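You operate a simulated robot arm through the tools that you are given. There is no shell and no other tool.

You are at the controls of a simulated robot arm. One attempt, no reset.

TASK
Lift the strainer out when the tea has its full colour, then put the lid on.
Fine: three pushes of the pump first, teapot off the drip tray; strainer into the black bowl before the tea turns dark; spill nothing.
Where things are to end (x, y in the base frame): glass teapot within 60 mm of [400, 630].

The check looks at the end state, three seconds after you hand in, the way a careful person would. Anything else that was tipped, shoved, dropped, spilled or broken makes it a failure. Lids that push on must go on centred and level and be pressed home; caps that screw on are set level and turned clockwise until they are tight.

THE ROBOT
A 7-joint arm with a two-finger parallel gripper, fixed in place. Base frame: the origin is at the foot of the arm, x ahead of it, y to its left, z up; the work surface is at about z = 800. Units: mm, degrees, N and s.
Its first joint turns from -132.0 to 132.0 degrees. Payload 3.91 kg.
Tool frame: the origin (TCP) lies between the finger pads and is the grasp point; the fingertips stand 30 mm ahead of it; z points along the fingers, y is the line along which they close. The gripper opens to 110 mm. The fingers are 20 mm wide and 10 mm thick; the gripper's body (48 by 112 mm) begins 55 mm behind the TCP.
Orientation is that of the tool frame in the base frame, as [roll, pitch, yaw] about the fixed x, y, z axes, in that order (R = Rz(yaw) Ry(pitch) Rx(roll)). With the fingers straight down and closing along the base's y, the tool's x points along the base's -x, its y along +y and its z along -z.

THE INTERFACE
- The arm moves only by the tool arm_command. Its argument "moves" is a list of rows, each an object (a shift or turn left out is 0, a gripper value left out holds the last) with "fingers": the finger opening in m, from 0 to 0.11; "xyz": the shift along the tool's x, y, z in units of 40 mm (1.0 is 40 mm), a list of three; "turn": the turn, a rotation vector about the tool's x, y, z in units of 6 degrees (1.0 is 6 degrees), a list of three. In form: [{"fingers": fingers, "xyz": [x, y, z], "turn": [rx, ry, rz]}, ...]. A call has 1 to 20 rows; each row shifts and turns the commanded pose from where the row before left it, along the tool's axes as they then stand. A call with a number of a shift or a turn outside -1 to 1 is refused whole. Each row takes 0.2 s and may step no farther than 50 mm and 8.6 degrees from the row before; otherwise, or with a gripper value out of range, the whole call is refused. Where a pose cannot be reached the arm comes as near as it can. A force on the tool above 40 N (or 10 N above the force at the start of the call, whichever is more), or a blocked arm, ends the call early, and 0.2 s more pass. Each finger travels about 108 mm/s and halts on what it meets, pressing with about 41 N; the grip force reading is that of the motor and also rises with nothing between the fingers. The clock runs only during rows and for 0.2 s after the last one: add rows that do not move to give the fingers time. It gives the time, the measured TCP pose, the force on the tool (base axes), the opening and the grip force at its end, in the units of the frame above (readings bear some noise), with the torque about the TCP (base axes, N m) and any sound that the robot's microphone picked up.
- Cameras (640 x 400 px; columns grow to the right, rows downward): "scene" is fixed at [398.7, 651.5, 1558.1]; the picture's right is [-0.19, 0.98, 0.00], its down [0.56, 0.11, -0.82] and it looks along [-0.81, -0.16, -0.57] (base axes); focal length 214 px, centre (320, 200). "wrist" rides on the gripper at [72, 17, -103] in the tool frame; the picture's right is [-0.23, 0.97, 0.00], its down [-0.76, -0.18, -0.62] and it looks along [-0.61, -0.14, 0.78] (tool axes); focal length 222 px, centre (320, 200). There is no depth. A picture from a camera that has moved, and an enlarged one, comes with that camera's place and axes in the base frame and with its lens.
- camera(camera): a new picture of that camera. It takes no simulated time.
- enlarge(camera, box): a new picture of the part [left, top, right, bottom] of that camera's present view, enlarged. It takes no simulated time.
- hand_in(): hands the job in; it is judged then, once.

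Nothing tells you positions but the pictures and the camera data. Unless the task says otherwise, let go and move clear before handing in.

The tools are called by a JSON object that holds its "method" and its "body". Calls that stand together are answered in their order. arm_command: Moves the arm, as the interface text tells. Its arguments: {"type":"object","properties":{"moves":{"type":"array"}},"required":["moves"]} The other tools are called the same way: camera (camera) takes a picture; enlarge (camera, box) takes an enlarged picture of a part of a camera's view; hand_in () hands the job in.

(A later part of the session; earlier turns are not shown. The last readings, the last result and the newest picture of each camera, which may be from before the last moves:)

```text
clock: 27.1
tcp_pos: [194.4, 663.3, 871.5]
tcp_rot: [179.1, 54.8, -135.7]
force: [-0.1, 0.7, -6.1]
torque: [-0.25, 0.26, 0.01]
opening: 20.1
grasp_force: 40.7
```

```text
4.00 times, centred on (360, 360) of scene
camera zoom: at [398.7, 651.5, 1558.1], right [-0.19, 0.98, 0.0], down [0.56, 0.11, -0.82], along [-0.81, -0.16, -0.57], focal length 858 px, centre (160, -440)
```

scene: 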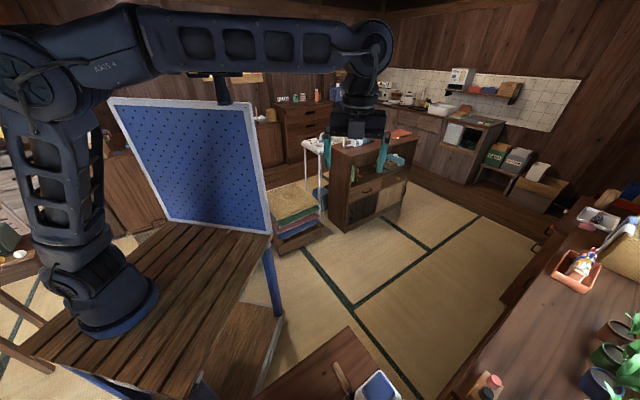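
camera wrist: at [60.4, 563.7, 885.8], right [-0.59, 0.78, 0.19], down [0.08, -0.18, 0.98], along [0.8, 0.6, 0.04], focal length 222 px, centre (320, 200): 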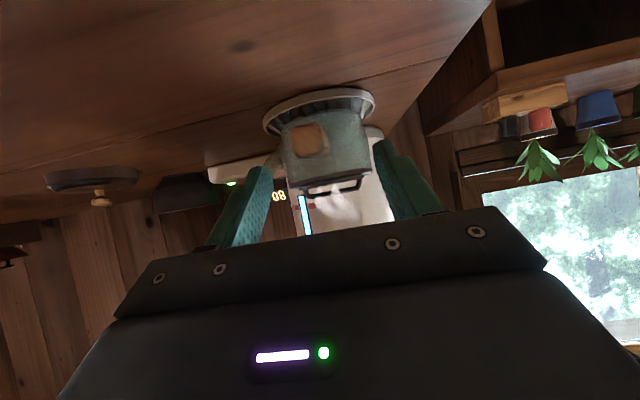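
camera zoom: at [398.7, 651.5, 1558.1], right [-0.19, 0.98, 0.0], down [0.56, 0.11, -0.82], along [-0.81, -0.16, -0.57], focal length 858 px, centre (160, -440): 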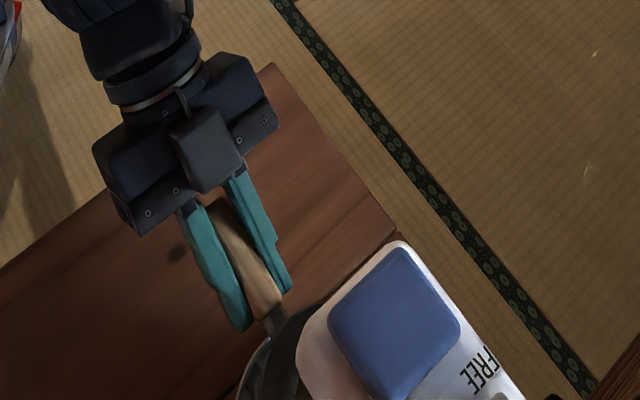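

The pot is up and level at about 0.62 kg with no slip. I carry it sideways off the tray toward (400, 630).

{"method": "arm_command", "body": {"moves": [{"xyz": [-0.1, -0.3, -0.07]}, {"xyz": [0, -0.7, 0]}, {"xyz": [0, -0.8, 0]}, {"xyz": [-0.145, -0.8, 0.2]}, {"xyz": [-0.145, -0.8, 0.2]}, {"xyz": [-0.145, -0.6, 0.2]}, {"xyz": [0, -0.2, 0]}, {"xyz": [0, 0, 0]}]}}

{"method": "camera", "body": {"camera": "wrist"}}

{"method": "enlarge", "body": {"camera": "wrist", "box": [160, 60, 460, 230]}}

{"method": "camera", "body": {"camera": "scene"}}

```text
clock: 28.9
tcp_pos: [334.4, 564.8, 878.0]
tcp_rot: [179.2, 54.6, -135.8]
force: [0.2, -0.1, -5.9]
torque: [-0.24, 0.31, -0.01]
opening: 19.9
grasp_force: 40.9
```

```text
taken
camera wrist: at [232.6, 488.3, 877.7], right [-0.59, 0.78, 0.19], down [0.08, -0.18, 0.98], along [0.8, 0.6, 0.04], focal length 222 px, centre (320, 200)
```

wrist: 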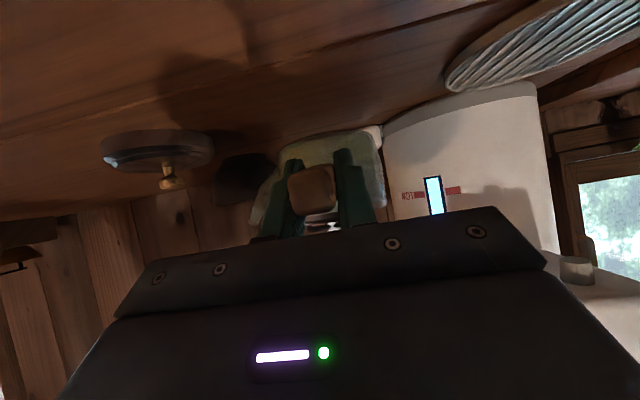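

```text
2.13 times, centred on (310, 145) of wrist
camera zoom: at [232.6, 488.3, 877.7], right [-0.59, 0.78, 0.19], down [0.08, -0.18, 0.98], along [0.8, 0.6, 0.04], focal length 474 px, centre (341, 317)
```

zoom: 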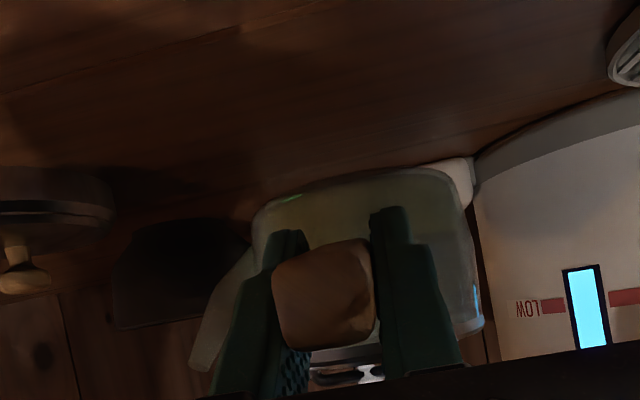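

```text
taken
```

scene: 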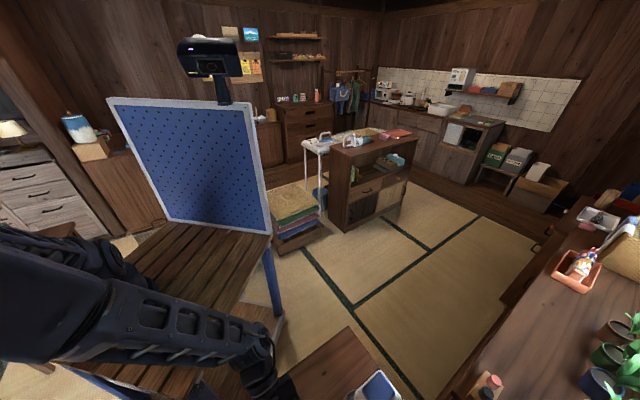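

The pot is now over about (393, 633), near the target, with nothing beneath it. I'll lower it until its weight is carried by the table.

{"method": "arm_command", "body": {"moves": [{"xyz": [0.143, 0, 0.101]}, {"xyz": [0.143, 0, 0.101]}, {"xyz": [0.143, 0, 0.101]}, {"xyz": [0.051, 0, 0.036]}]}}

{"method": "enlarge", "body": {"camera": "wrist", "box": [160, 60, 460, 230]}}

```text
clock: 29.9
tcp_pos: [334.8, 566.6, 852.2]
tcp_rot: [179.2, 54.7, -135.7]
force: [-0.2, -0.4, -5.3]
torque: [-0.28, 0.31, 0.01]
opening: 19.9
grasp_force: 41.0
```

```text
2.13 times, centred on (310, 145) of wrist
camera zoom: at [232.8, 488.6, 853.2], right [-0.59, 0.78, 0.19], down [0.08, -0.18, 0.98], along [0.8, 0.6, 0.04], focal length 474 px, centre (341, 317)
```

zoom: 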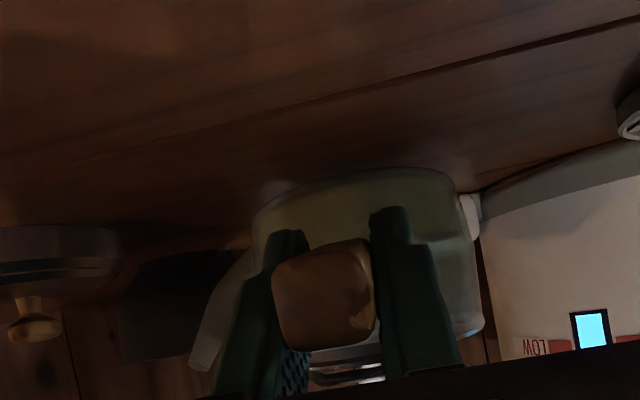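

The pot is still hanging. I continue down in small steps.

{"method": "arm_command", "body": {"moves": [{"xyz": [0.05, 0, 0.035]}, {"xyz": [0.04, 0, 0.029]}, {"xyz": [0.03, 0, 0.021]}]}}

```text
clock: 30.7
tcp_pos: [335.1, 566.9, 846.6]
tcp_rot: [179.4, 54.7, -135.7]
force: [0.5, -1.4, -6.0]
torque: [-0.26, 0.3, 0.0]
opening: 20.0
grasp_force: 40.6
```

{"method": "arm_command", "body": {"moves": [{"xyz": [0.03, 0, 0.021]}, {"xyz": [0.03, 0, 0.021]}]}}

{"method": "enlarge", "body": {"camera": "wrist", "box": [160, 60, 460, 230]}}

```text
clock: 31.3
tcp_pos: [334.2, 567.1, 844.3]
tcp_rot: [179.2, 54.8, -135.6]
force: [-0.3, -1.3, -2.2]
torque: [-0.22, 0.03, -0.09]
opening: 19.6
grasp_force: 41.3
```

```text
2.13 times, centred on (310, 145) of wrist
camera zoom: at [231.7, 489.5, 845.4], right [-0.59, 0.78, 0.19], down [0.08, -0.18, 0.98], along [0.8, 0.6, 0.04], focal length 474 px, centre (341, 317)
```

zoom: 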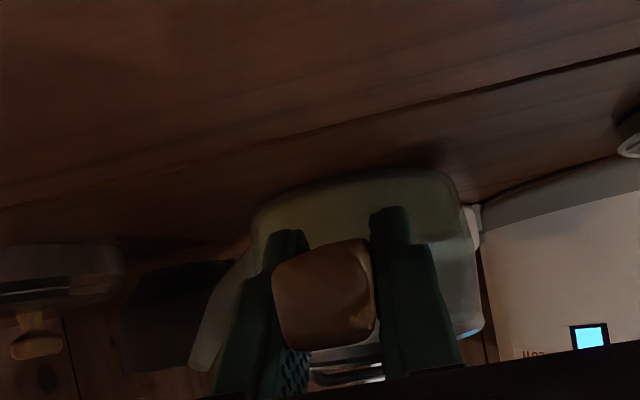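

The pot is touching down. I lower another millimetre, open the fingers and back straight out along the handle.

{"method": "arm_command", "body": {"moves": [{"xyz": [0.03, 0, 0.021]}, {"fingers": 0.035}, {"fingers": 0.045}, {"xyz": [0, 0, -0.6]}, {"xyz": [0, 0, -0.9]}, {"xyz": [0, 0, -1]}]}}

{"method": "camera", "body": {"camera": "wrist"}}

{"method": "enlarge", "body": {"camera": "wrist", "box": [220, 80, 420, 230]}}

```text
clock: 32.7
tcp_pos: [277.6, 509.7, 901.1]
tcp_rot: [179.4, 54.7, -135.7]
force: [-0.7, 0.2, -0.9]
torque: [0.02, 0.03, -0.01]
opening: 44.9
grasp_force: 0.0
```

```text
taken
camera wrist: at [174.7, 432.4, 901.8], right [-0.59, 0.78, 0.19], down [0.08, -0.18, 0.98], along [0.8, 0.6, 0.04], focal length 222 px, centre (320, 200)
```

wrist: 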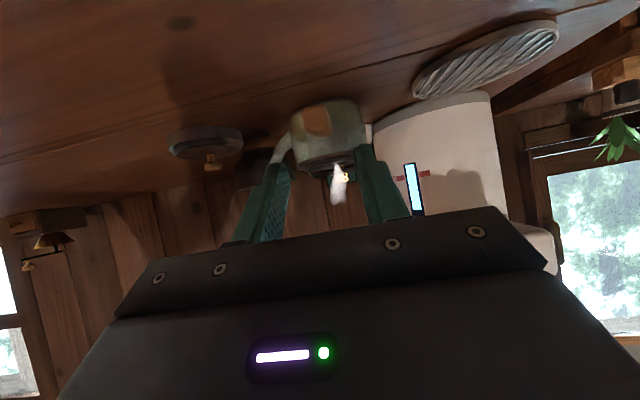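

```text
2.67 times, centred on (320, 155) of wrist
camera zoom: at [174.7, 432.4, 901.8], right [-0.59, 0.78, 0.19], down [0.08, -0.18, 0.98], along [0.8, 0.6, 0.04], focal length 592 px, centre (320, 320)
```

zoom: 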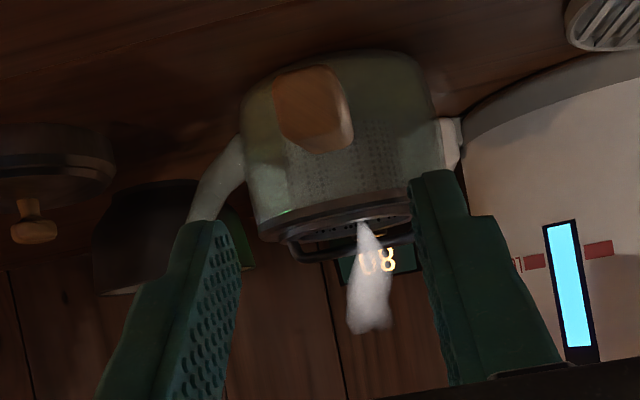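

The pot stands on the table near (398, 631) with pale tea. Next I turn the hand so it points down with the fingers closing across the strainer's bail, and move above the pot to look.

{"method": "arm_command", "body": {"moves": [{"turn": [0.508, 0.508, 0.9815], "xyz": [-0.6, 0, -0.42]}, {"turn": [0.508, 0.508, 0.9815], "xyz": [-0.6, 0, -0.42]}, {"turn": [0.508, 0.508, 0.9815]}, {"turn": [0.508, 0.508, 0.9815]}, {"turn": [0.508, 0.508, 0.9815]}, {"turn": [0.508, 0.508, 0.9815]}, {"turn": [0.508, 0.508, 0.9815]}, {"turn": [0.508, 0.508, 0.9815]}, {"turn": [0.508, 0.508, 0.9815]}, {"turn": [0.508, 0.508, 0.9815]}, {"turn": [0.508, 0.508, 0.9815]}, {"turn": [0.508, 0.508, 0.9815]}, {"turn": [0.508, 0.508, 0.9815]}, {"turn": [0.508, 0.508, 0.9815]}, {"xyz": [0, 0.86, -0.2]}, {"xyz": [0, 0.86, -0.2]}, {"xyz": [0, 0.86, -0.2]}, {"xyz": [0, 0.86, -0.2]}, {"xyz": [0, 0.5, 0]}]}}

{"method": "camera", "body": {"camera": "wrist"}}

{"method": "enlarge", "body": {"camera": "wrist", "box": [220, 40, 420, 200]}}

```text
clock: 36.7
tcp_pos: [391.4, 620.0, 989.5]
tcp_rot: [-179.9, -0.4, 134.9]
force: [0.7, -1.4, 0.1]
torque: [0.02, 0.0, -0.01]
opening: 44.7
grasp_force: 0.0
```

```text
taken
camera wrist: at [351.9, 682.5, 1093.3], right [0.85, 0.53, 0.0], down [0.42, -0.67, 0.62], along [0.32, -0.53, -0.79], focal length 222 px, centre (320, 200)
```

wrist: 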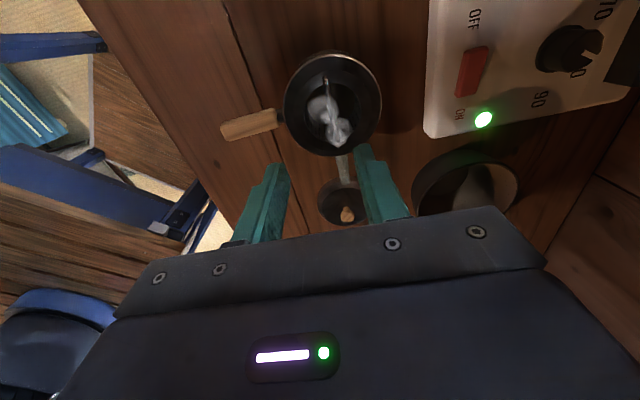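

```text
2.50 times, centred on (320, 120) of wrist
camera zoom: at [351.9, 682.5, 1093.3], right [0.85, 0.53, 0.0], down [0.42, -0.67, 0.62], along [0.32, -0.53, -0.79], focal length 555 px, centre (320, 400)
```

zoom: 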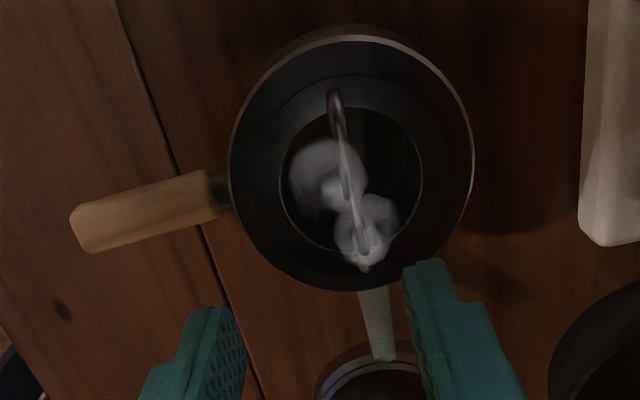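

I have a clear view of the pot centred near (392, 637) and the strainer's bail running across the closing direction, but I can't see the tea colour from here. I'll slide the hand sideways (+L) to see the glass wall.

{"method": "arm_command", "body": {"moves": [{"xyz": [0.9, 0, -0.3]}, {"xyz": [1, 0, -0.3]}, {"xyz": [0.4, 0, 0]}]}}

{"method": "camera", "body": {"camera": "wrist"}}

{"method": "enlarge", "body": {"camera": "wrist", "box": [240, 80, 400, 200]}}

```text
clock: 37.5
tcp_pos: [325.4, 683.9, 1015.3]
tcp_rot: [180.0, -0.4, 134.9]
force: [0.9, -0.3, 0.5]
torque: [0.01, 0.04, -0.05]
opening: 45.1
grasp_force: 0.1
```

```text
taken
camera wrist: at [285.9, 747.0, 1119.0], right [0.85, 0.53, 0.0], down [0.42, -0.67, 0.62], along [0.32, -0.53, -0.79], focal length 222 px, centre (320, 200)
```

wrist: 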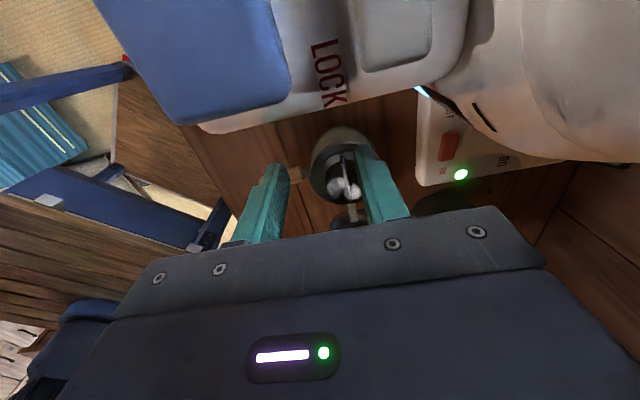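

```text
3.33 times, centred on (320, 140) of wrist
camera zoom: at [285.9, 747.0, 1119.0], right [0.85, 0.53, 0.0], down [0.42, -0.67, 0.62], along [0.32, -0.53, -0.79], focal length 740 px, centre (320, 400)
```

zoom: 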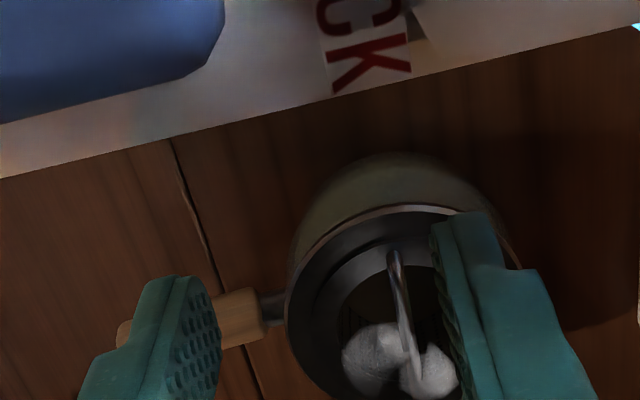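

I can see a band of the glass wall. I enlarge it to judge the tea colour.

{"method": "enlarge", "body": {"camera": "wrist", "box": [300, 110, 380, 170]}}

```text
6.67 times, centred on (340, 140) of wrist
camera zoom: at [285.9, 747.0, 1119.0], right [0.85, 0.53, 0.0], down [0.42, -0.67, 0.62], along [0.32, -0.53, -0.79], focal length 1481 px, centre (187, 600)
```

zoom: 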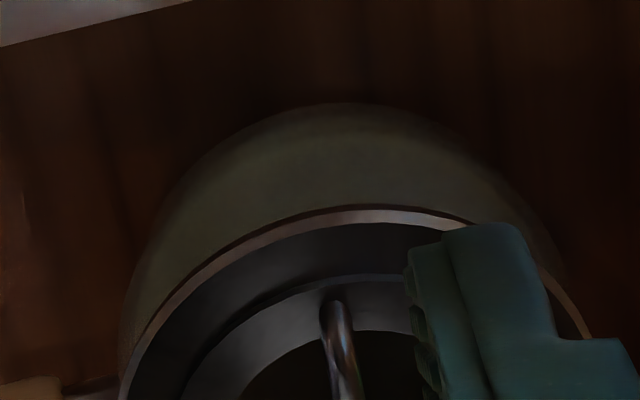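

The tea shows a dim olive tint in shadow. I'll wait a few seconds and compare to see how fast it deepens.

{"method": "arm_command", "body": {"moves": [{"xyz": [0, 0, 0]}, {"xyz": [0, 0, 0]}, {"xyz": [0, 0, 0]}, {"xyz": [0, 0, 0]}, {"xyz": [0, 0, 0]}, {"xyz": [0, 0, 0]}, {"xyz": [0, 0, 0]}, {"xyz": [0, 0, 0]}, {"xyz": [0, 0, 0]}, {"xyz": [0, 0, 0]}, {"xyz": [0, 0, 0]}, {"xyz": [0, 0, 0]}, {"xyz": [0, 0, 0]}, {"xyz": [0, 0, 0]}]}}

{"method": "enlarge", "body": {"camera": "wrist", "box": [300, 110, 380, 170]}}

```text
clock: 40.5
tcp_pos: [324.9, 684.2, 1015.7]
tcp_rot: [-179.9, -0.4, 134.9]
force: [0.3, -0.2, 0.1]
torque: [-0.01, -0.01, 0.0]
opening: 45.2
grasp_force: 0.2
```

```text
6.67 times, centred on (340, 140) of wrist
camera zoom: at [285.5, 747.0, 1119.0], right [0.85, 0.53, 0.0], down [0.42, -0.67, 0.62], along [0.32, -0.53, -0.79], focal length 1481 px, centre (187, 600)
```

zoom: 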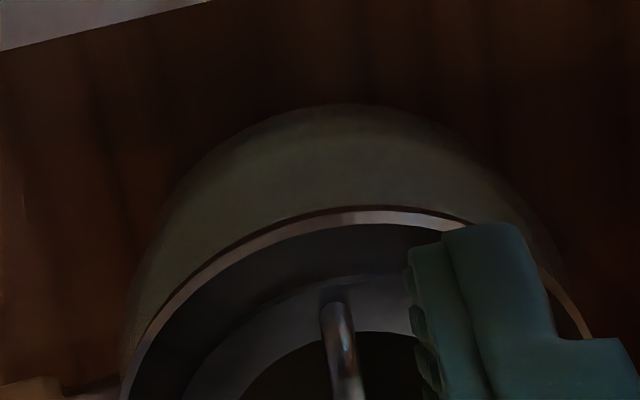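

The colour changes only slowly and this spot is in shadow. I'll move to a better-lit side view from the near (-X) side, keeping clear of the pump head.

{"method": "arm_command", "body": {"moves": [{"xyz": [-0.61, -0.61, 0.1]}, {"xyz": [-0.61, -0.61, 0.1]}, {"xyz": [-0.61, -0.61, 0.1]}, {"turn": [-0.343, -0.828, -0.894]}, {"turn": [-0.343, -0.828, -0.894]}, {"turn": [-0.343, -0.828, -0.894]}, {"turn": [-0.343, -0.828, -0.894]}, {"turn": [-0.343, -0.828, -0.894]}, {"turn": [-0.343, -0.828, -0.894]}, {"turn": [-0.343, -0.828, -0.894]}, {"turn": [-0.343, -0.828, -0.894]}, {"xyz": [0.81, 0.25, 0.22]}, {"xyz": [0.81, 0.25, 0.22]}, {"xyz": [0.81, 0.25, 0.22]}]}}

{"method": "camera", "body": {"camera": "wrist"}}

{"method": "enlarge", "body": {"camera": "wrist", "box": [240, 80, 400, 200]}}

```text
clock: 43.5
tcp_pos: [271.3, 611.2, 917.1]
tcp_rot: [179.6, 41.7, 179.6]
force: [0.8, -1.0, 0.2]
torque: [0.03, 0.03, 0.02]
opening: 45.2
grasp_force: 0.1
```

```text
taken
camera wrist: at [147.5, 627.9, 946.0], right [0.17, 0.97, 0.16], down [0.15, -0.18, 0.97], along [0.97, -0.14, -0.18], focal length 222 px, centre (320, 200)
```

wrist: 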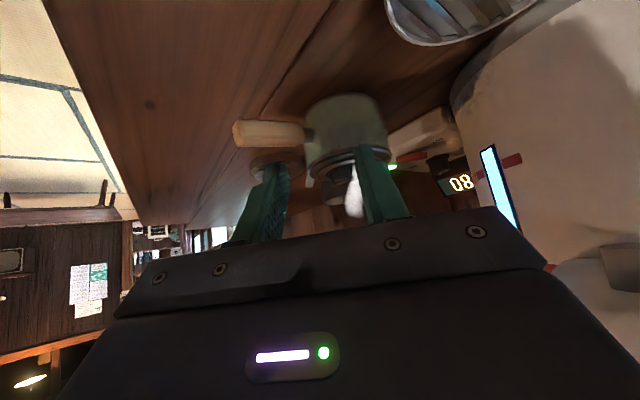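

```text
3.33 times, centred on (320, 140) of wrist
camera zoom: at [147.5, 627.9, 946.0], right [0.17, 0.97, 0.16], down [0.15, -0.18, 0.97], along [0.97, -0.14, -0.18], focal length 740 px, centre (320, 400)
```

zoom: 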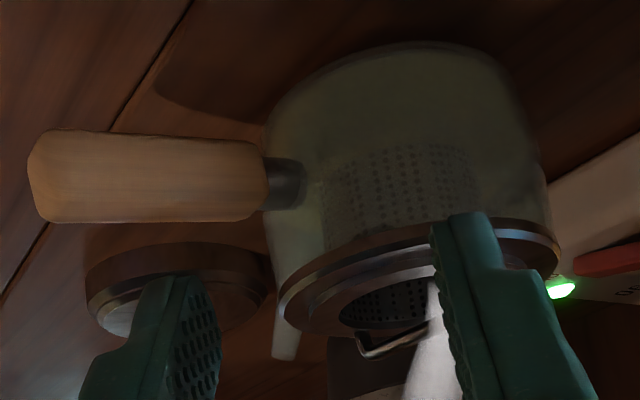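

This is a good view: the tea is still pale grey-green around the strainer. I'll wait four seconds and compare.

{"method": "arm_command", "body": {"moves": [{"xyz": [0, 0, 0]}, {"xyz": [0, 0, 0]}, {"xyz": [0, 0, 0]}, {"xyz": [0, 0, 0]}, {"xyz": [0, 0, 0]}, {"xyz": [0, 0, 0]}, {"xyz": [0, 0, 0]}, {"xyz": [0, 0, 0]}, {"xyz": [0, 0, 0]}, {"xyz": [0, 0, 0]}, {"xyz": [0, 0, 0]}, {"xyz": [0, 0, 0]}, {"xyz": [0, 0, 0]}, {"xyz": [0, 0, 0]}, {"xyz": [0, 0, 0]}, {"xyz": [0, 0, 0]}, {"xyz": [0, 0, 0]}, {"xyz": [0, 0, 0]}, {"xyz": [0, 0, 0]}, {"xyz": [0, 0, 0]}]}}

{"method": "enlarge", "body": {"camera": "wrist", "box": [240, 80, 400, 200]}}

```text
clock: 47.7
tcp_pos: [271.4, 611.6, 917.5]
tcp_rot: [179.6, 41.7, 179.7]
force: [-1.0, 0.0, 0.4]
torque: [0.06, -0.01, 0.02]
opening: 45.1
grasp_force: 0.1
```

```text
3.33 times, centred on (320, 140) of wrist
camera zoom: at [147.4, 628.0, 946.1], right [0.17, 0.97, 0.16], down [0.15, -0.18, 0.97], along [0.97, -0.14, -0.18], focal length 740 px, centre (320, 400)
```

zoom: 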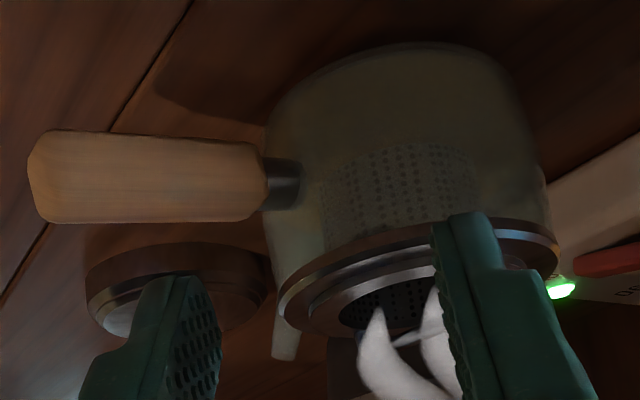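

The tea is slightly yellower. I keep waiting and sampling.

{"method": "arm_command", "body": {"moves": [{"xyz": [0, 0, 0]}, {"xyz": [0, 0, 0]}, {"xyz": [0, 0, 0]}, {"xyz": [0, 0, 0]}, {"xyz": [0, 0, 0]}, {"xyz": [0, 0, 0]}, {"xyz": [0, 0, 0]}, {"xyz": [0, 0, 0]}, {"xyz": [0, 0, 0]}, {"xyz": [0, 0, 0]}, {"xyz": [0, 0, 0]}, {"xyz": [0, 0, 0]}, {"xyz": [0, 0, 0]}, {"xyz": [0, 0, 0]}, {"xyz": [0, 0, 0]}, {"xyz": [0, 0, 0]}, {"xyz": [0, 0, 0]}, {"xyz": [0, 0, 0]}, {"xyz": [0, 0, 0]}, {"xyz": [0, 0, 0]}]}}

{"method": "enlarge", "body": {"camera": "wrist", "box": [240, 80, 400, 200]}}

```text
clock: 51.9
tcp_pos: [270.9, 611.0, 917.3]
tcp_rot: [179.7, 41.7, 179.6]
force: [-0.3, 0.6, 0.3]
torque: [0.0, -0.03, -0.01]
opening: 45.2
grasp_force: 0.0
```

```text
3.33 times, centred on (320, 140) of wrist
camera zoom: at [147.4, 628.0, 946.1], right [0.17, 0.97, 0.16], down [0.15, -0.18, 0.97], along [0.97, -0.14, -0.18], focal length 740 px, centre (320, 400)
```

zoom: 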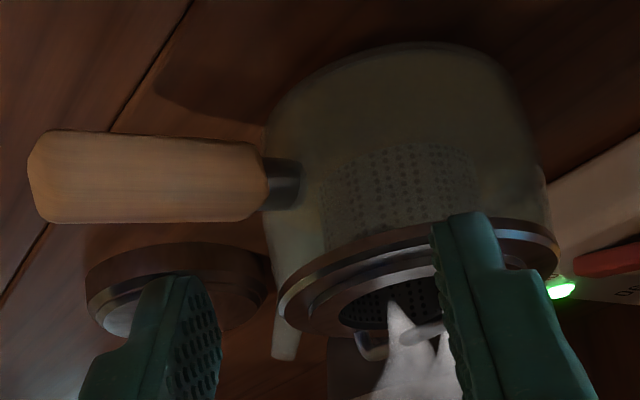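

{"method": "arm_command", "body": {"moves": [{"xyz": [0, 0, 0]}, {"xyz": [0, 0, 0]}, {"xyz": [0, 0, 0]}, {"xyz": [0, 0, 0]}, {"xyz": [0, 0, 0]}, {"xyz": [0, 0, 0]}, {"xyz": [0, 0, 0]}, {"xyz": [0, 0, 0]}, {"xyz": [0, 0, 0]}, {"xyz": [0, 0, 0]}, {"xyz": [0, 0, 0]}, {"xyz": [0, 0, 0]}, {"xyz": [0, 0, 0]}, {"xyz": [0, 0, 0]}, {"xyz": [0, 0, 0]}, {"xyz": [0, 0, 0]}, {"xyz": [0, 0, 0]}, {"xyz": [0, 0, 0]}, {"xyz": [0, 0, 0]}, {"xyz": [0, 0, 0]}]}}

{"method": "enlarge", "body": {"camera": "wrist", "box": [240, 80, 400, 200]}}

{"method": "camera", "body": {"camera": "wrist"}}

```text
clock: 56.1
tcp_pos: [270.0, 611.5, 917.7]
tcp_rot: [179.6, 41.7, 179.7]
force: [0.2, 0.2, -0.4]
torque: [-0.02, 0.02, 0.0]
opening: 45.0
grasp_force: 0.0
```

```text
3.33 times, centred on (320, 140) of wrist
camera zoom: at [147.4, 628.0, 946.1], right [0.17, 0.97, 0.16], down [0.15, -0.18, 0.97], along [0.97, -0.14, -0.18], focal length 740 px, centre (320, 400)
```

zoom: 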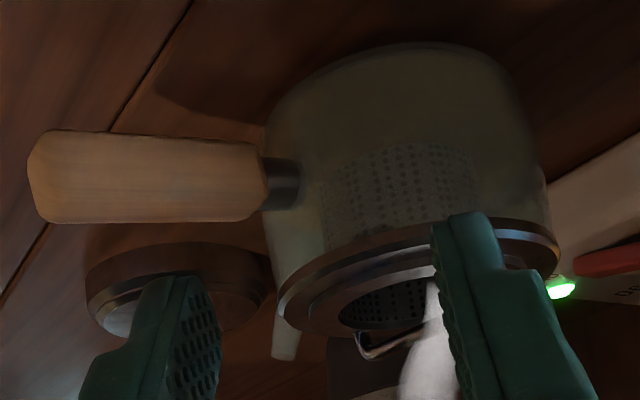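

```text
taken
camera wrist: at [147.4, 628.0, 946.1], right [0.17, 0.97, 0.16], down [0.15, -0.18, 0.97], along [0.97, -0.14, -0.18], focal length 222 px, centre (320, 200)
```

wrist: 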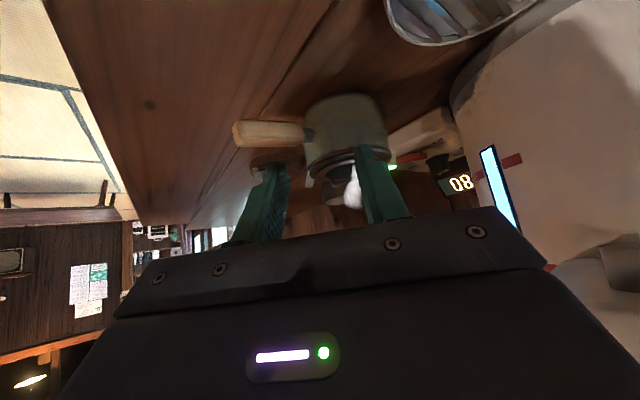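

The change is subtle at this scale. I'll enlarge a small patch of the tea itself to read its colour better.

{"method": "enlarge", "body": {"camera": "wrist", "box": [304, 90, 384, 140]}}

{"method": "enlarge", "body": {"camera": "wrist", "box": [320, 98, 360, 118]}}

```text
8.00 times, centred on (344, 115) of wrist
camera zoom: at [147.4, 628.0, 946.1], right [0.17, 0.97, 0.16], down [0.15, -0.18, 0.97], along [0.97, -0.14, -0.18], focal length 1777 px, centre (128, 880)
```

zoom: 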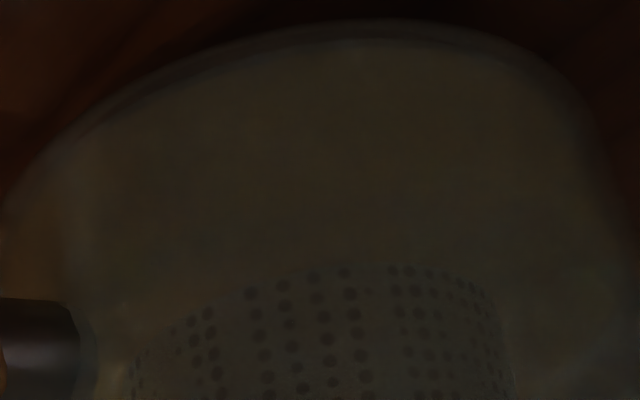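

```text
16.00 times, centred on (340, 108) of wrist
camera zoom: at [147.4, 628.0, 946.1], right [0.17, 0.97, 0.16], down [0.15, -0.18, 0.97], along [0.97, -0.14, -0.18], focal length 3554 px, centre (0, 1672)
```

zoom: 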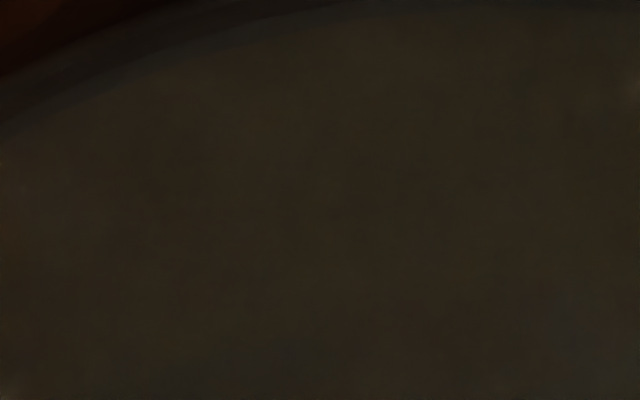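

{"method": "arm_command", "body": {"moves": [{"xyz": [0, 0, 0]}, {"xyz": [0, 0, 0]}, {"xyz": [0, 0, 0]}, {"xyz": [0, 0, 0]}, {"xyz": [0, 0, 0]}, {"xyz": [0, 0, 0]}, {"xyz": [0, 0, 0]}, {"xyz": [0, 0, 0]}, {"xyz": [0, 0, 0]}, {"xyz": [0, 0, 0]}, {"xyz": [0, 0, 0]}, {"xyz": [0, 0, 0]}, {"xyz": [0, 0, 0]}, {"xyz": [0, 0, 0]}, {"xyz": [0, 0, 0]}]}}

{"method": "enlarge", "body": {"camera": "wrist", "box": [240, 80, 400, 200]}}

{"method": "enlarge", "body": {"camera": "wrist", "box": [304, 90, 384, 140]}}

```text
clock: 59.3
tcp_pos: [272.5, 611.1, 917.1]
tcp_rot: [179.6, 41.7, 179.5]
force: [-0.8, -0.7, -0.7]
torque: [0.01, 0.02, 0.01]
opening: 45.2
grasp_force: 0.0
```

```text
3.33 times, centred on (320, 140) of wrist
camera zoom: at [147.4, 628.0, 946.1], right [0.17, 0.97, 0.16], down [0.15, -0.18, 0.97], along [0.97, -0.14, -0.18], focal length 740 px, centre (320, 400)
```

zoom: 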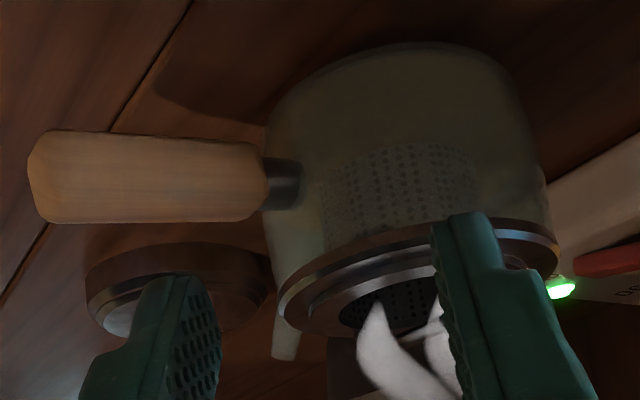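

```text
8.00 times, centred on (344, 115) of wrist
camera zoom: at [147.4, 628.0, 946.1], right [0.17, 0.97, 0.16], down [0.15, -0.18, 0.97], along [0.97, -0.14, -0.18], focal length 1777 px, centre (128, 880)
```

zoom: 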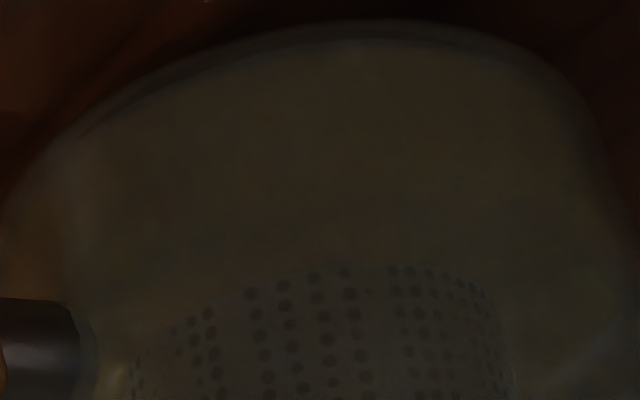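

{"method": "arm_command", "body": {"moves": [{"xyz": [0, 0, 0]}, {"xyz": [0, 0, 0]}, {"xyz": [0, 0, 0]}, {"xyz": [0, 0, 0]}, {"xyz": [0, 0, 0]}, {"xyz": [0, 0, 0]}, {"xyz": [0, 0, 0]}, {"xyz": [0, 0, 0]}, {"xyz": [0, 0, 0]}, {"xyz": [0, 0, 0]}, {"xyz": [0, 0, 0]}, {"xyz": [0, 0, 0]}, {"xyz": [0, 0, 0]}, {"xyz": [0, 0, 0]}, {"xyz": [0, 0, 0]}, {"xyz": [0, 0, 0]}, {"xyz": [0, 0, 0]}, {"xyz": [0, 0, 0]}, {"xyz": [0, 0, 0]}, {"xyz": [0, 0, 0]}]}}

{"method": "enlarge", "body": {"camera": "wrist", "box": [240, 80, 400, 200]}}

{"method": "camera", "body": {"camera": "wrist"}}

```text
clock: 63.5
tcp_pos: [270.5, 611.1, 917.3]
tcp_rot: [179.6, 41.7, 179.6]
force: [0.7, 0.5, 0.5]
torque: [0.03, -0.04, 0.0]
opening: 44.9
grasp_force: 0.2
```

```text
3.33 times, centred on (320, 140) of wrist
camera zoom: at [147.4, 628.0, 946.1], right [0.17, 0.97, 0.16], down [0.15, -0.18, 0.97], along [0.97, -0.14, -0.18], focal length 740 px, centre (320, 400)
```

zoom: 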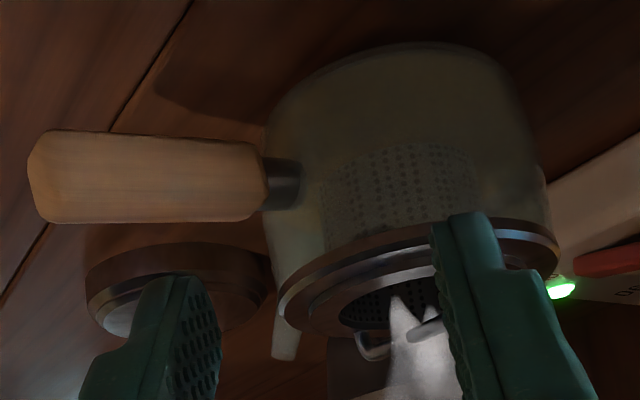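

```text
taken
camera wrist: at [147.4, 628.0, 946.1], right [0.17, 0.97, 0.16], down [0.15, -0.18, 0.97], along [0.97, -0.14, -0.18], focal length 222 px, centre (320, 200)
```

wrist: 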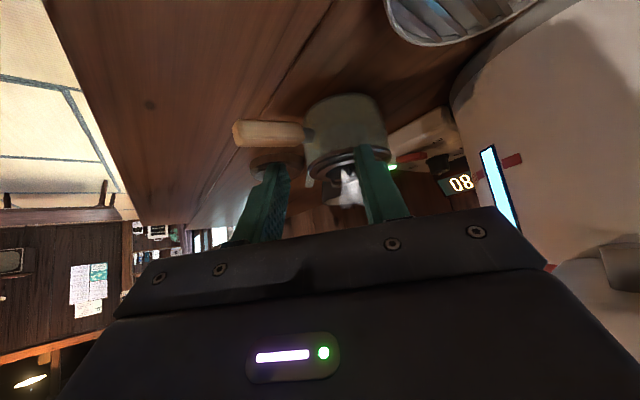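

The change is very slow now. I'll return to the earlier handle-side view from clock 32.7 for a direct before/after comparison of the colour.

{"method": "arm_command", "body": {"moves": [{"xyz": [0.045, -0.84, 0.14]}, {"xyz": [0.045, -0.84, 0.14]}, {"xyz": [0.045, -0.84, 0.14]}, {"turn": [-0.933, -0.342, -0.836]}, {"turn": [-0.933, -0.342, -0.836]}, {"turn": [-0.933, -0.342, -0.836]}, {"turn": [-0.933, -0.342, -0.836]}, {"turn": [-0.933, -0.342, -0.836]}, {"turn": [-0.933, -0.342, -0.836]}, {"xyz": [0, 0, 0]}]}}

{"method": "camera", "body": {"camera": "wrist"}}

{"method": "enlarge", "body": {"camera": "wrist", "box": [220, 80, 420, 230]}}

```text
clock: 65.7
tcp_pos: [276.8, 509.8, 900.8]
tcp_rot: [179.6, 55.0, -135.2]
force: [-0.7, 0.4, 0.0]
torque: [0.03, 0.02, -0.03]
opening: 44.9
grasp_force: 0.1
```

```text
taken
camera wrist: at [175.7, 432.7, 901.0], right [-0.6, 0.78, 0.19], down [0.08, -0.18, 0.98], along [0.8, 0.6, 0.05], focal length 222 px, centre (320, 200)
```

wrist: 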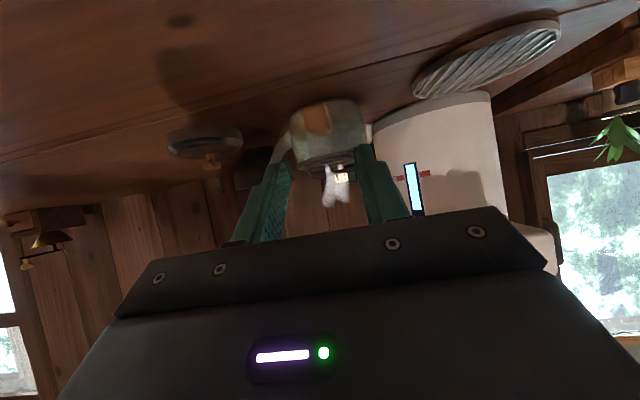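

```text
2.67 times, centred on (320, 155) of wrist
camera zoom: at [175.7, 432.7, 901.0], right [-0.6, 0.78, 0.19], down [0.08, -0.18, 0.98], along [0.8, 0.6, 0.05], focal length 592 px, centre (320, 320)
```

zoom: 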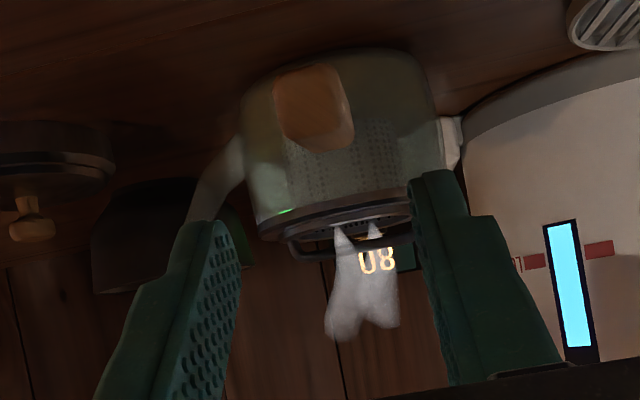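

{"method": "enlarge", "body": {"camera": "wrist", "box": [280, 90, 390, 170]}}

{"method": "arm_command", "body": {"moves": [{"xyz": [0, 0, 0]}, {"xyz": [0, 0, 0]}, {"xyz": [0, 0, 0]}, {"xyz": [0, 0, 0]}, {"xyz": [0, 0, 0]}, {"xyz": [0, 0, 0]}, {"xyz": [0, 0, 0]}, {"xyz": [0, 0, 0]}, {"xyz": [0, 0, 0]}, {"xyz": [0, 0, 0]}, {"xyz": [0, 0, 0]}, {"xyz": [0, 0, 0]}, {"xyz": [0, 0, 0]}, {"xyz": [0, 0, 0]}, {"xyz": [0, 0, 0]}, {"xyz": [0, 0, 0]}, {"xyz": [0, 0, 0]}, {"xyz": [0, 0, 0]}, {"xyz": [0, 0, 0]}, {"xyz": [0, 0, 0]}]}}

{"method": "enlarge", "body": {"camera": "wrist", "box": [280, 90, 390, 170]}}

```text
5.00 times, centred on (335, 130) of wrist
camera zoom: at [175.7, 432.7, 901.0], right [-0.6, 0.78, 0.19], down [0.08, -0.18, 0.98], along [0.8, 0.6, 0.05], focal length 1111 px, centre (245, 550)
```

zoom: 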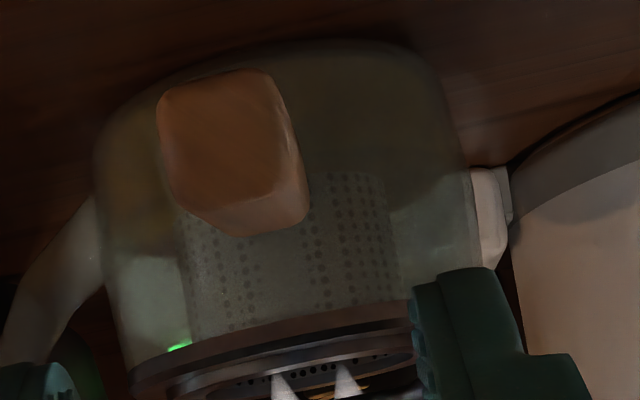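

```text
clock: 69.9
tcp_pos: [277.5, 509.8, 901.3]
tcp_rot: [179.6, 54.7, -135.4]
force: [-0.4, 0.8, -0.1]
torque: [0.0, 0.02, 0.02]
opening: 45.1
grasp_force: 0.1
```

```text
5.00 times, centred on (335, 130) of wrist
camera zoom: at [175.8, 432.8, 901.0], right [-0.59, 0.78, 0.19], down [0.08, -0.18, 0.98], along [0.8, 0.6, 0.05], focal length 1111 px, centre (245, 550)
```

zoom: 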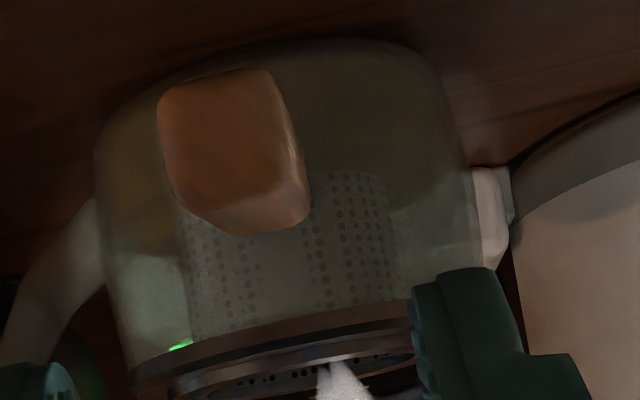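

Now I can see the tea level: roughly the lower half of the pot is tinted, but the brown table behind it confuses the colour. I'll shift sideways so the white pump body is behind the tea.

{"method": "arm_command", "body": {"moves": [{"xyz": [-0.305, -0.94, 0.43]}, {"xyz": [-0.305, -0.94, 0.43]}, {"xyz": [-0.305, -0.94, 0.43]}, {"xyz": [-0.305, -0.94, 0.43]}, {"xyz": [0, 0, 0]}]}}

{"method": "camera", "body": {"camera": "wrist"}}

{"method": "enlarge", "body": {"camera": "wrist", "box": [420, 60, 600, 220]}}

```text
clock: 71.1
tcp_pos: [443.4, 466.0, 900.0]
tcp_rot: [179.7, 54.9, -135.4]
force: [-0.3, -0.8, -0.4]
torque: [-0.02, -0.01, 0.0]
opening: 45.1
grasp_force: 0.1
```

```text
taken
camera wrist: at [342.0, 388.9, 900.2], right [-0.59, 0.78, 0.19], down [0.08, -0.18, 0.98], along [0.8, 0.6, 0.05], focal length 222 px, centre (320, 200)
```

wrist: 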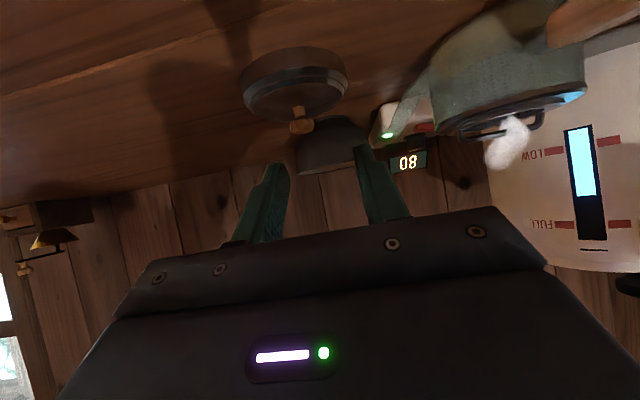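

```text
2.50 times, centred on (510, 140) of wrist
camera zoom: at [342.0, 388.9, 900.2], right [-0.59, 0.78, 0.19], down [0.08, -0.18, 0.98], along [0.8, 0.6, 0.05], focal length 555 px, centre (-155, 350)
```

zoom: 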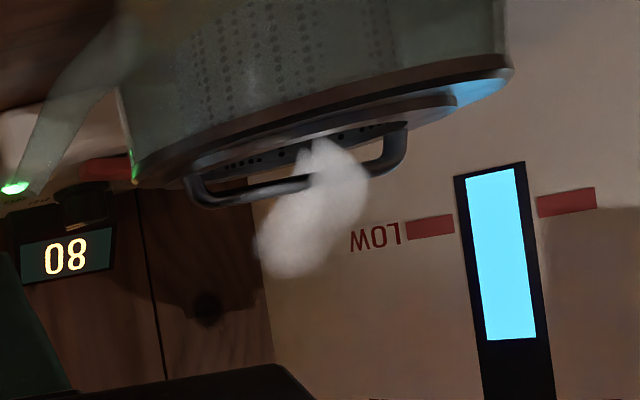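

{"method": "enlarge", "body": {"camera": "wrist", "box": [430, 0, 600, 130]}}

{"method": "enlarge", "body": {"camera": "wrist", "box": [520, 10, 600, 90]}}

```text
3.08 times, centred on (515, 65) of wrist
camera zoom: at [342.0, 388.9, 900.2], right [-0.59, 0.78, 0.19], down [0.08, -0.18, 0.98], along [0.8, 0.6, 0.05], focal length 684 px, centre (-280, 615)
```

zoom: 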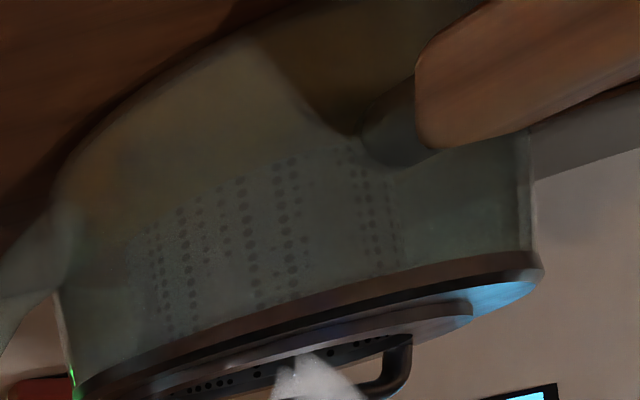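

```text
5.00 times, centred on (560, 50) of wrist
camera zoom: at [342.0, 388.9, 900.2], right [-0.59, 0.78, 0.19], down [0.08, -0.18, 0.98], along [0.8, 0.6, 0.05], focal length 1111 px, centre (-880, 950)
```

zoom: 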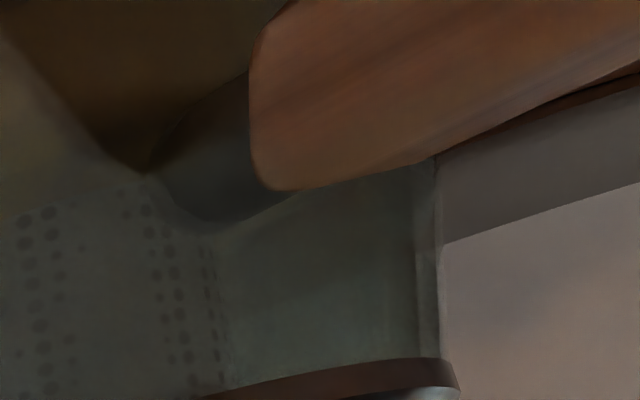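

In this view the tea shows as a khaki-yellow liquid below the clear grey-green glass. I'll wait and sample the same box.

{"method": "arm_command", "body": {"moves": [{"xyz": [0, 0, 0]}, {"xyz": [0, 0, 0]}, {"xyz": [0, 0, 0]}, {"xyz": [0, 0, 0]}, {"xyz": [0, 0, 0]}, {"xyz": [0, 0, 0]}, {"xyz": [0, 0, 0]}, {"xyz": [0, 0, 0]}, {"xyz": [0, 0, 0]}, {"xyz": [0, 0, 0]}, {"xyz": [0, 0, 0]}, {"xyz": [0, 0, 0]}, {"xyz": [0, 0, 0]}, {"xyz": [0, 0, 0]}, {"xyz": [0, 0, 0]}, {"xyz": [0, 0, 0]}, {"xyz": [0, 0, 0]}, {"xyz": [0, 0, 0]}, {"xyz": [0, 0, 0]}, {"xyz": [0, 0, 0]}]}}

{"method": "enlarge", "body": {"camera": "wrist", "box": [430, 0, 600, 130]}}

```text
clock: 75.3
tcp_pos: [443.2, 466.2, 900.7]
tcp_rot: [179.6, 54.8, -135.4]
force: [0.7, 0.1, 0.5]
torque: [-0.02, -0.02, 0.01]
opening: 45.1
grasp_force: 0.2
```

```text
3.08 times, centred on (515, 65) of wrist
camera zoom: at [341.6, 388.9, 900.2], right [-0.59, 0.78, 0.19], down [0.08, -0.18, 0.98], along [0.8, 0.6, 0.05], focal length 684 px, centre (-280, 615)
```

zoom: 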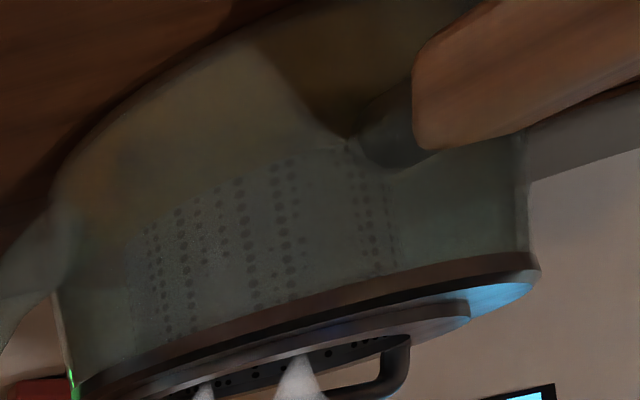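

{"method": "arm_command", "body": {"moves": [{"xyz": [0, 0, 0]}, {"xyz": [0, 0, 0]}, {"xyz": [0, 0, 0]}, {"xyz": [0, 0, 0]}, {"xyz": [0, 0, 0]}, {"xyz": [0, 0, 0]}, {"xyz": [0, 0, 0]}, {"xyz": [0, 0, 0]}, {"xyz": [0, 0, 0]}, {"xyz": [0, 0, 0]}, {"xyz": [0, 0, 0]}, {"xyz": [0, 0, 0]}, {"xyz": [0, 0, 0]}, {"xyz": [0, 0, 0]}, {"xyz": [0, 0, 0]}, {"xyz": [0, 0, 0]}, {"xyz": [0, 0, 0]}, {"xyz": [0, 0, 0]}, {"xyz": [0, 0, 0]}, {"xyz": [0, 0, 0]}]}}

{"method": "enlarge", "body": {"camera": "wrist", "box": [430, 0, 600, 130]}}

{"method": "camera", "body": {"camera": "wrist"}}

```text
clock: 79.5
tcp_pos: [442.8, 467.0, 899.0]
tcp_rot: [179.7, 54.8, -135.4]
force: [0.4, -0.3, -0.6]
torque: [0.0, -0.02, -0.01]
opening: 45.0
grasp_force: 0.0
```

```text
3.08 times, centred on (515, 65) of wrist
camera zoom: at [341.6, 388.9, 900.2], right [-0.59, 0.78, 0.19], down [0.08, -0.18, 0.98], along [0.8, 0.6, 0.05], focal length 684 px, centre (-280, 615)
```

zoom: 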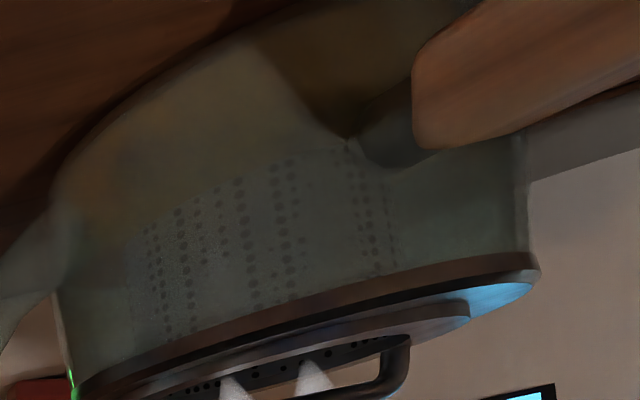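

```text
taken
camera wrist: at [341.6, 388.9, 900.2], right [-0.59, 0.78, 0.19], down [0.08, -0.18, 0.98], along [0.8, 0.6, 0.05], focal length 222 px, centre (320, 200)
```

wrist: 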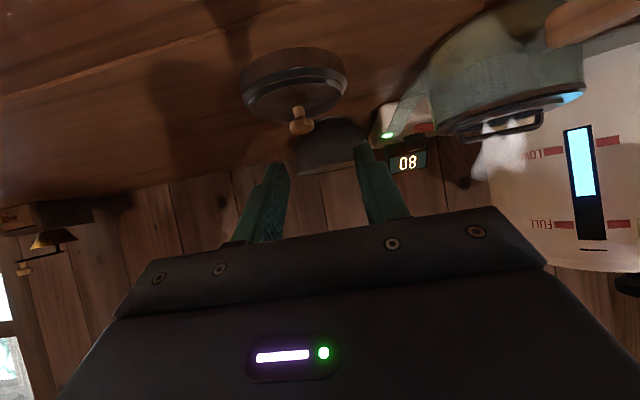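

From 71 s to 79 s the colour is essentially steady at khaki, so it looks to have reached its full colour. I go now to the strainer bail, with the hand pointing down, above the pot.

{"method": "arm_command", "body": {"moves": [{"turn": [0.508, 0.508, 0.9815], "xyz": [-0.6, 0, -0.42], "fingers": 0.028}, {"turn": [0.508, 0.508, 0.9815], "xyz": [-0.6, 0, -0.42]}, {"turn": [0.508, 0.508, 0.9815]}, {"turn": [0.508, 0.508, 0.9815]}, {"turn": [0.508, 0.508, 0.9815]}, {"turn": [0.508, 0.508, 0.9815]}, {"turn": [0.508, 0.508, 0.9815]}, {"turn": [0.508, 0.508, 0.9815]}, {"turn": [0.508, 0.508, 0.9815]}, {"turn": [0.508, 0.508, 0.9815]}, {"turn": [0.508, 0.508, 0.9815]}, {"turn": [0.508, 0.508, 0.9815]}, {"turn": [0.508, 0.508, 0.9815]}, {"turn": [0.508, 0.508, 0.9815]}, {"xyz": [0.8, 0.43, 0]}, {"xyz": [0.8, 0.43, 0]}, {"xyz": [0.8, 0.43, 0]}, {"xyz": [0.8, 0.43, 0]}, {"xyz": [0.6, 0.3, 0]}]}}

{"method": "camera", "body": {"camera": "wrist"}}

{"method": "enlarge", "body": {"camera": "wrist", "box": [240, 40, 420, 200]}}

```text
clock: 83.5
tcp_pos: [398.2, 627.5, 961.5]
tcp_rot: [179.9, -0.2, 135.0]
force: [0.5, 0.0, 0.0]
torque: [0.01, 0.02, -0.04]
opening: 28.2
grasp_force: 0.1
```

```text
taken
camera wrist: at [358.9, 690.5, 1065.5], right [0.85, 0.53, 0.0], down [0.41, -0.67, 0.62], along [0.33, -0.53, -0.78], focal length 222 px, centre (320, 200)
```

wrist: 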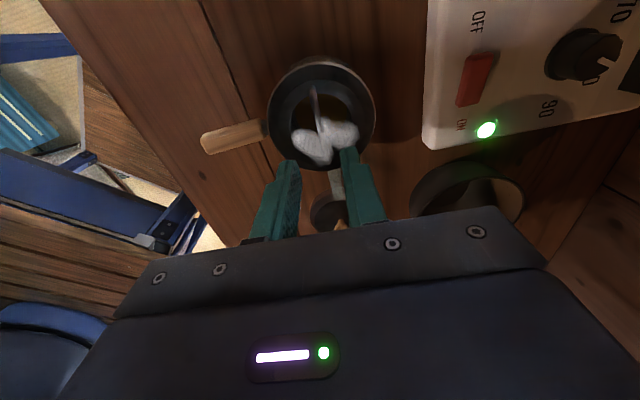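

```text
2.50 times, centred on (330, 120) of wrist
camera zoom: at [358.9, 690.5, 1065.5], right [0.85, 0.53, 0.0], down [0.41, -0.67, 0.62], along [0.33, -0.53, -0.78], focal length 555 px, centre (295, 400)
```

zoom: 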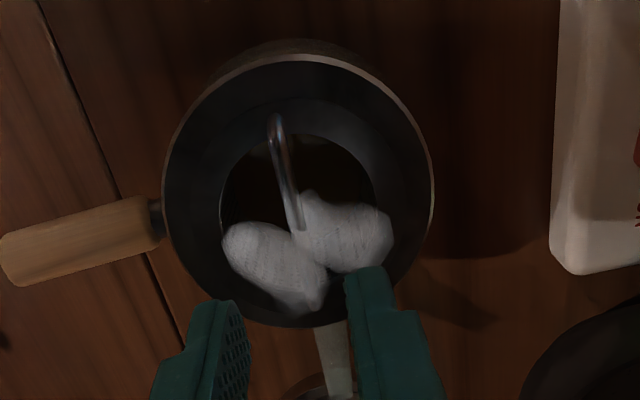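

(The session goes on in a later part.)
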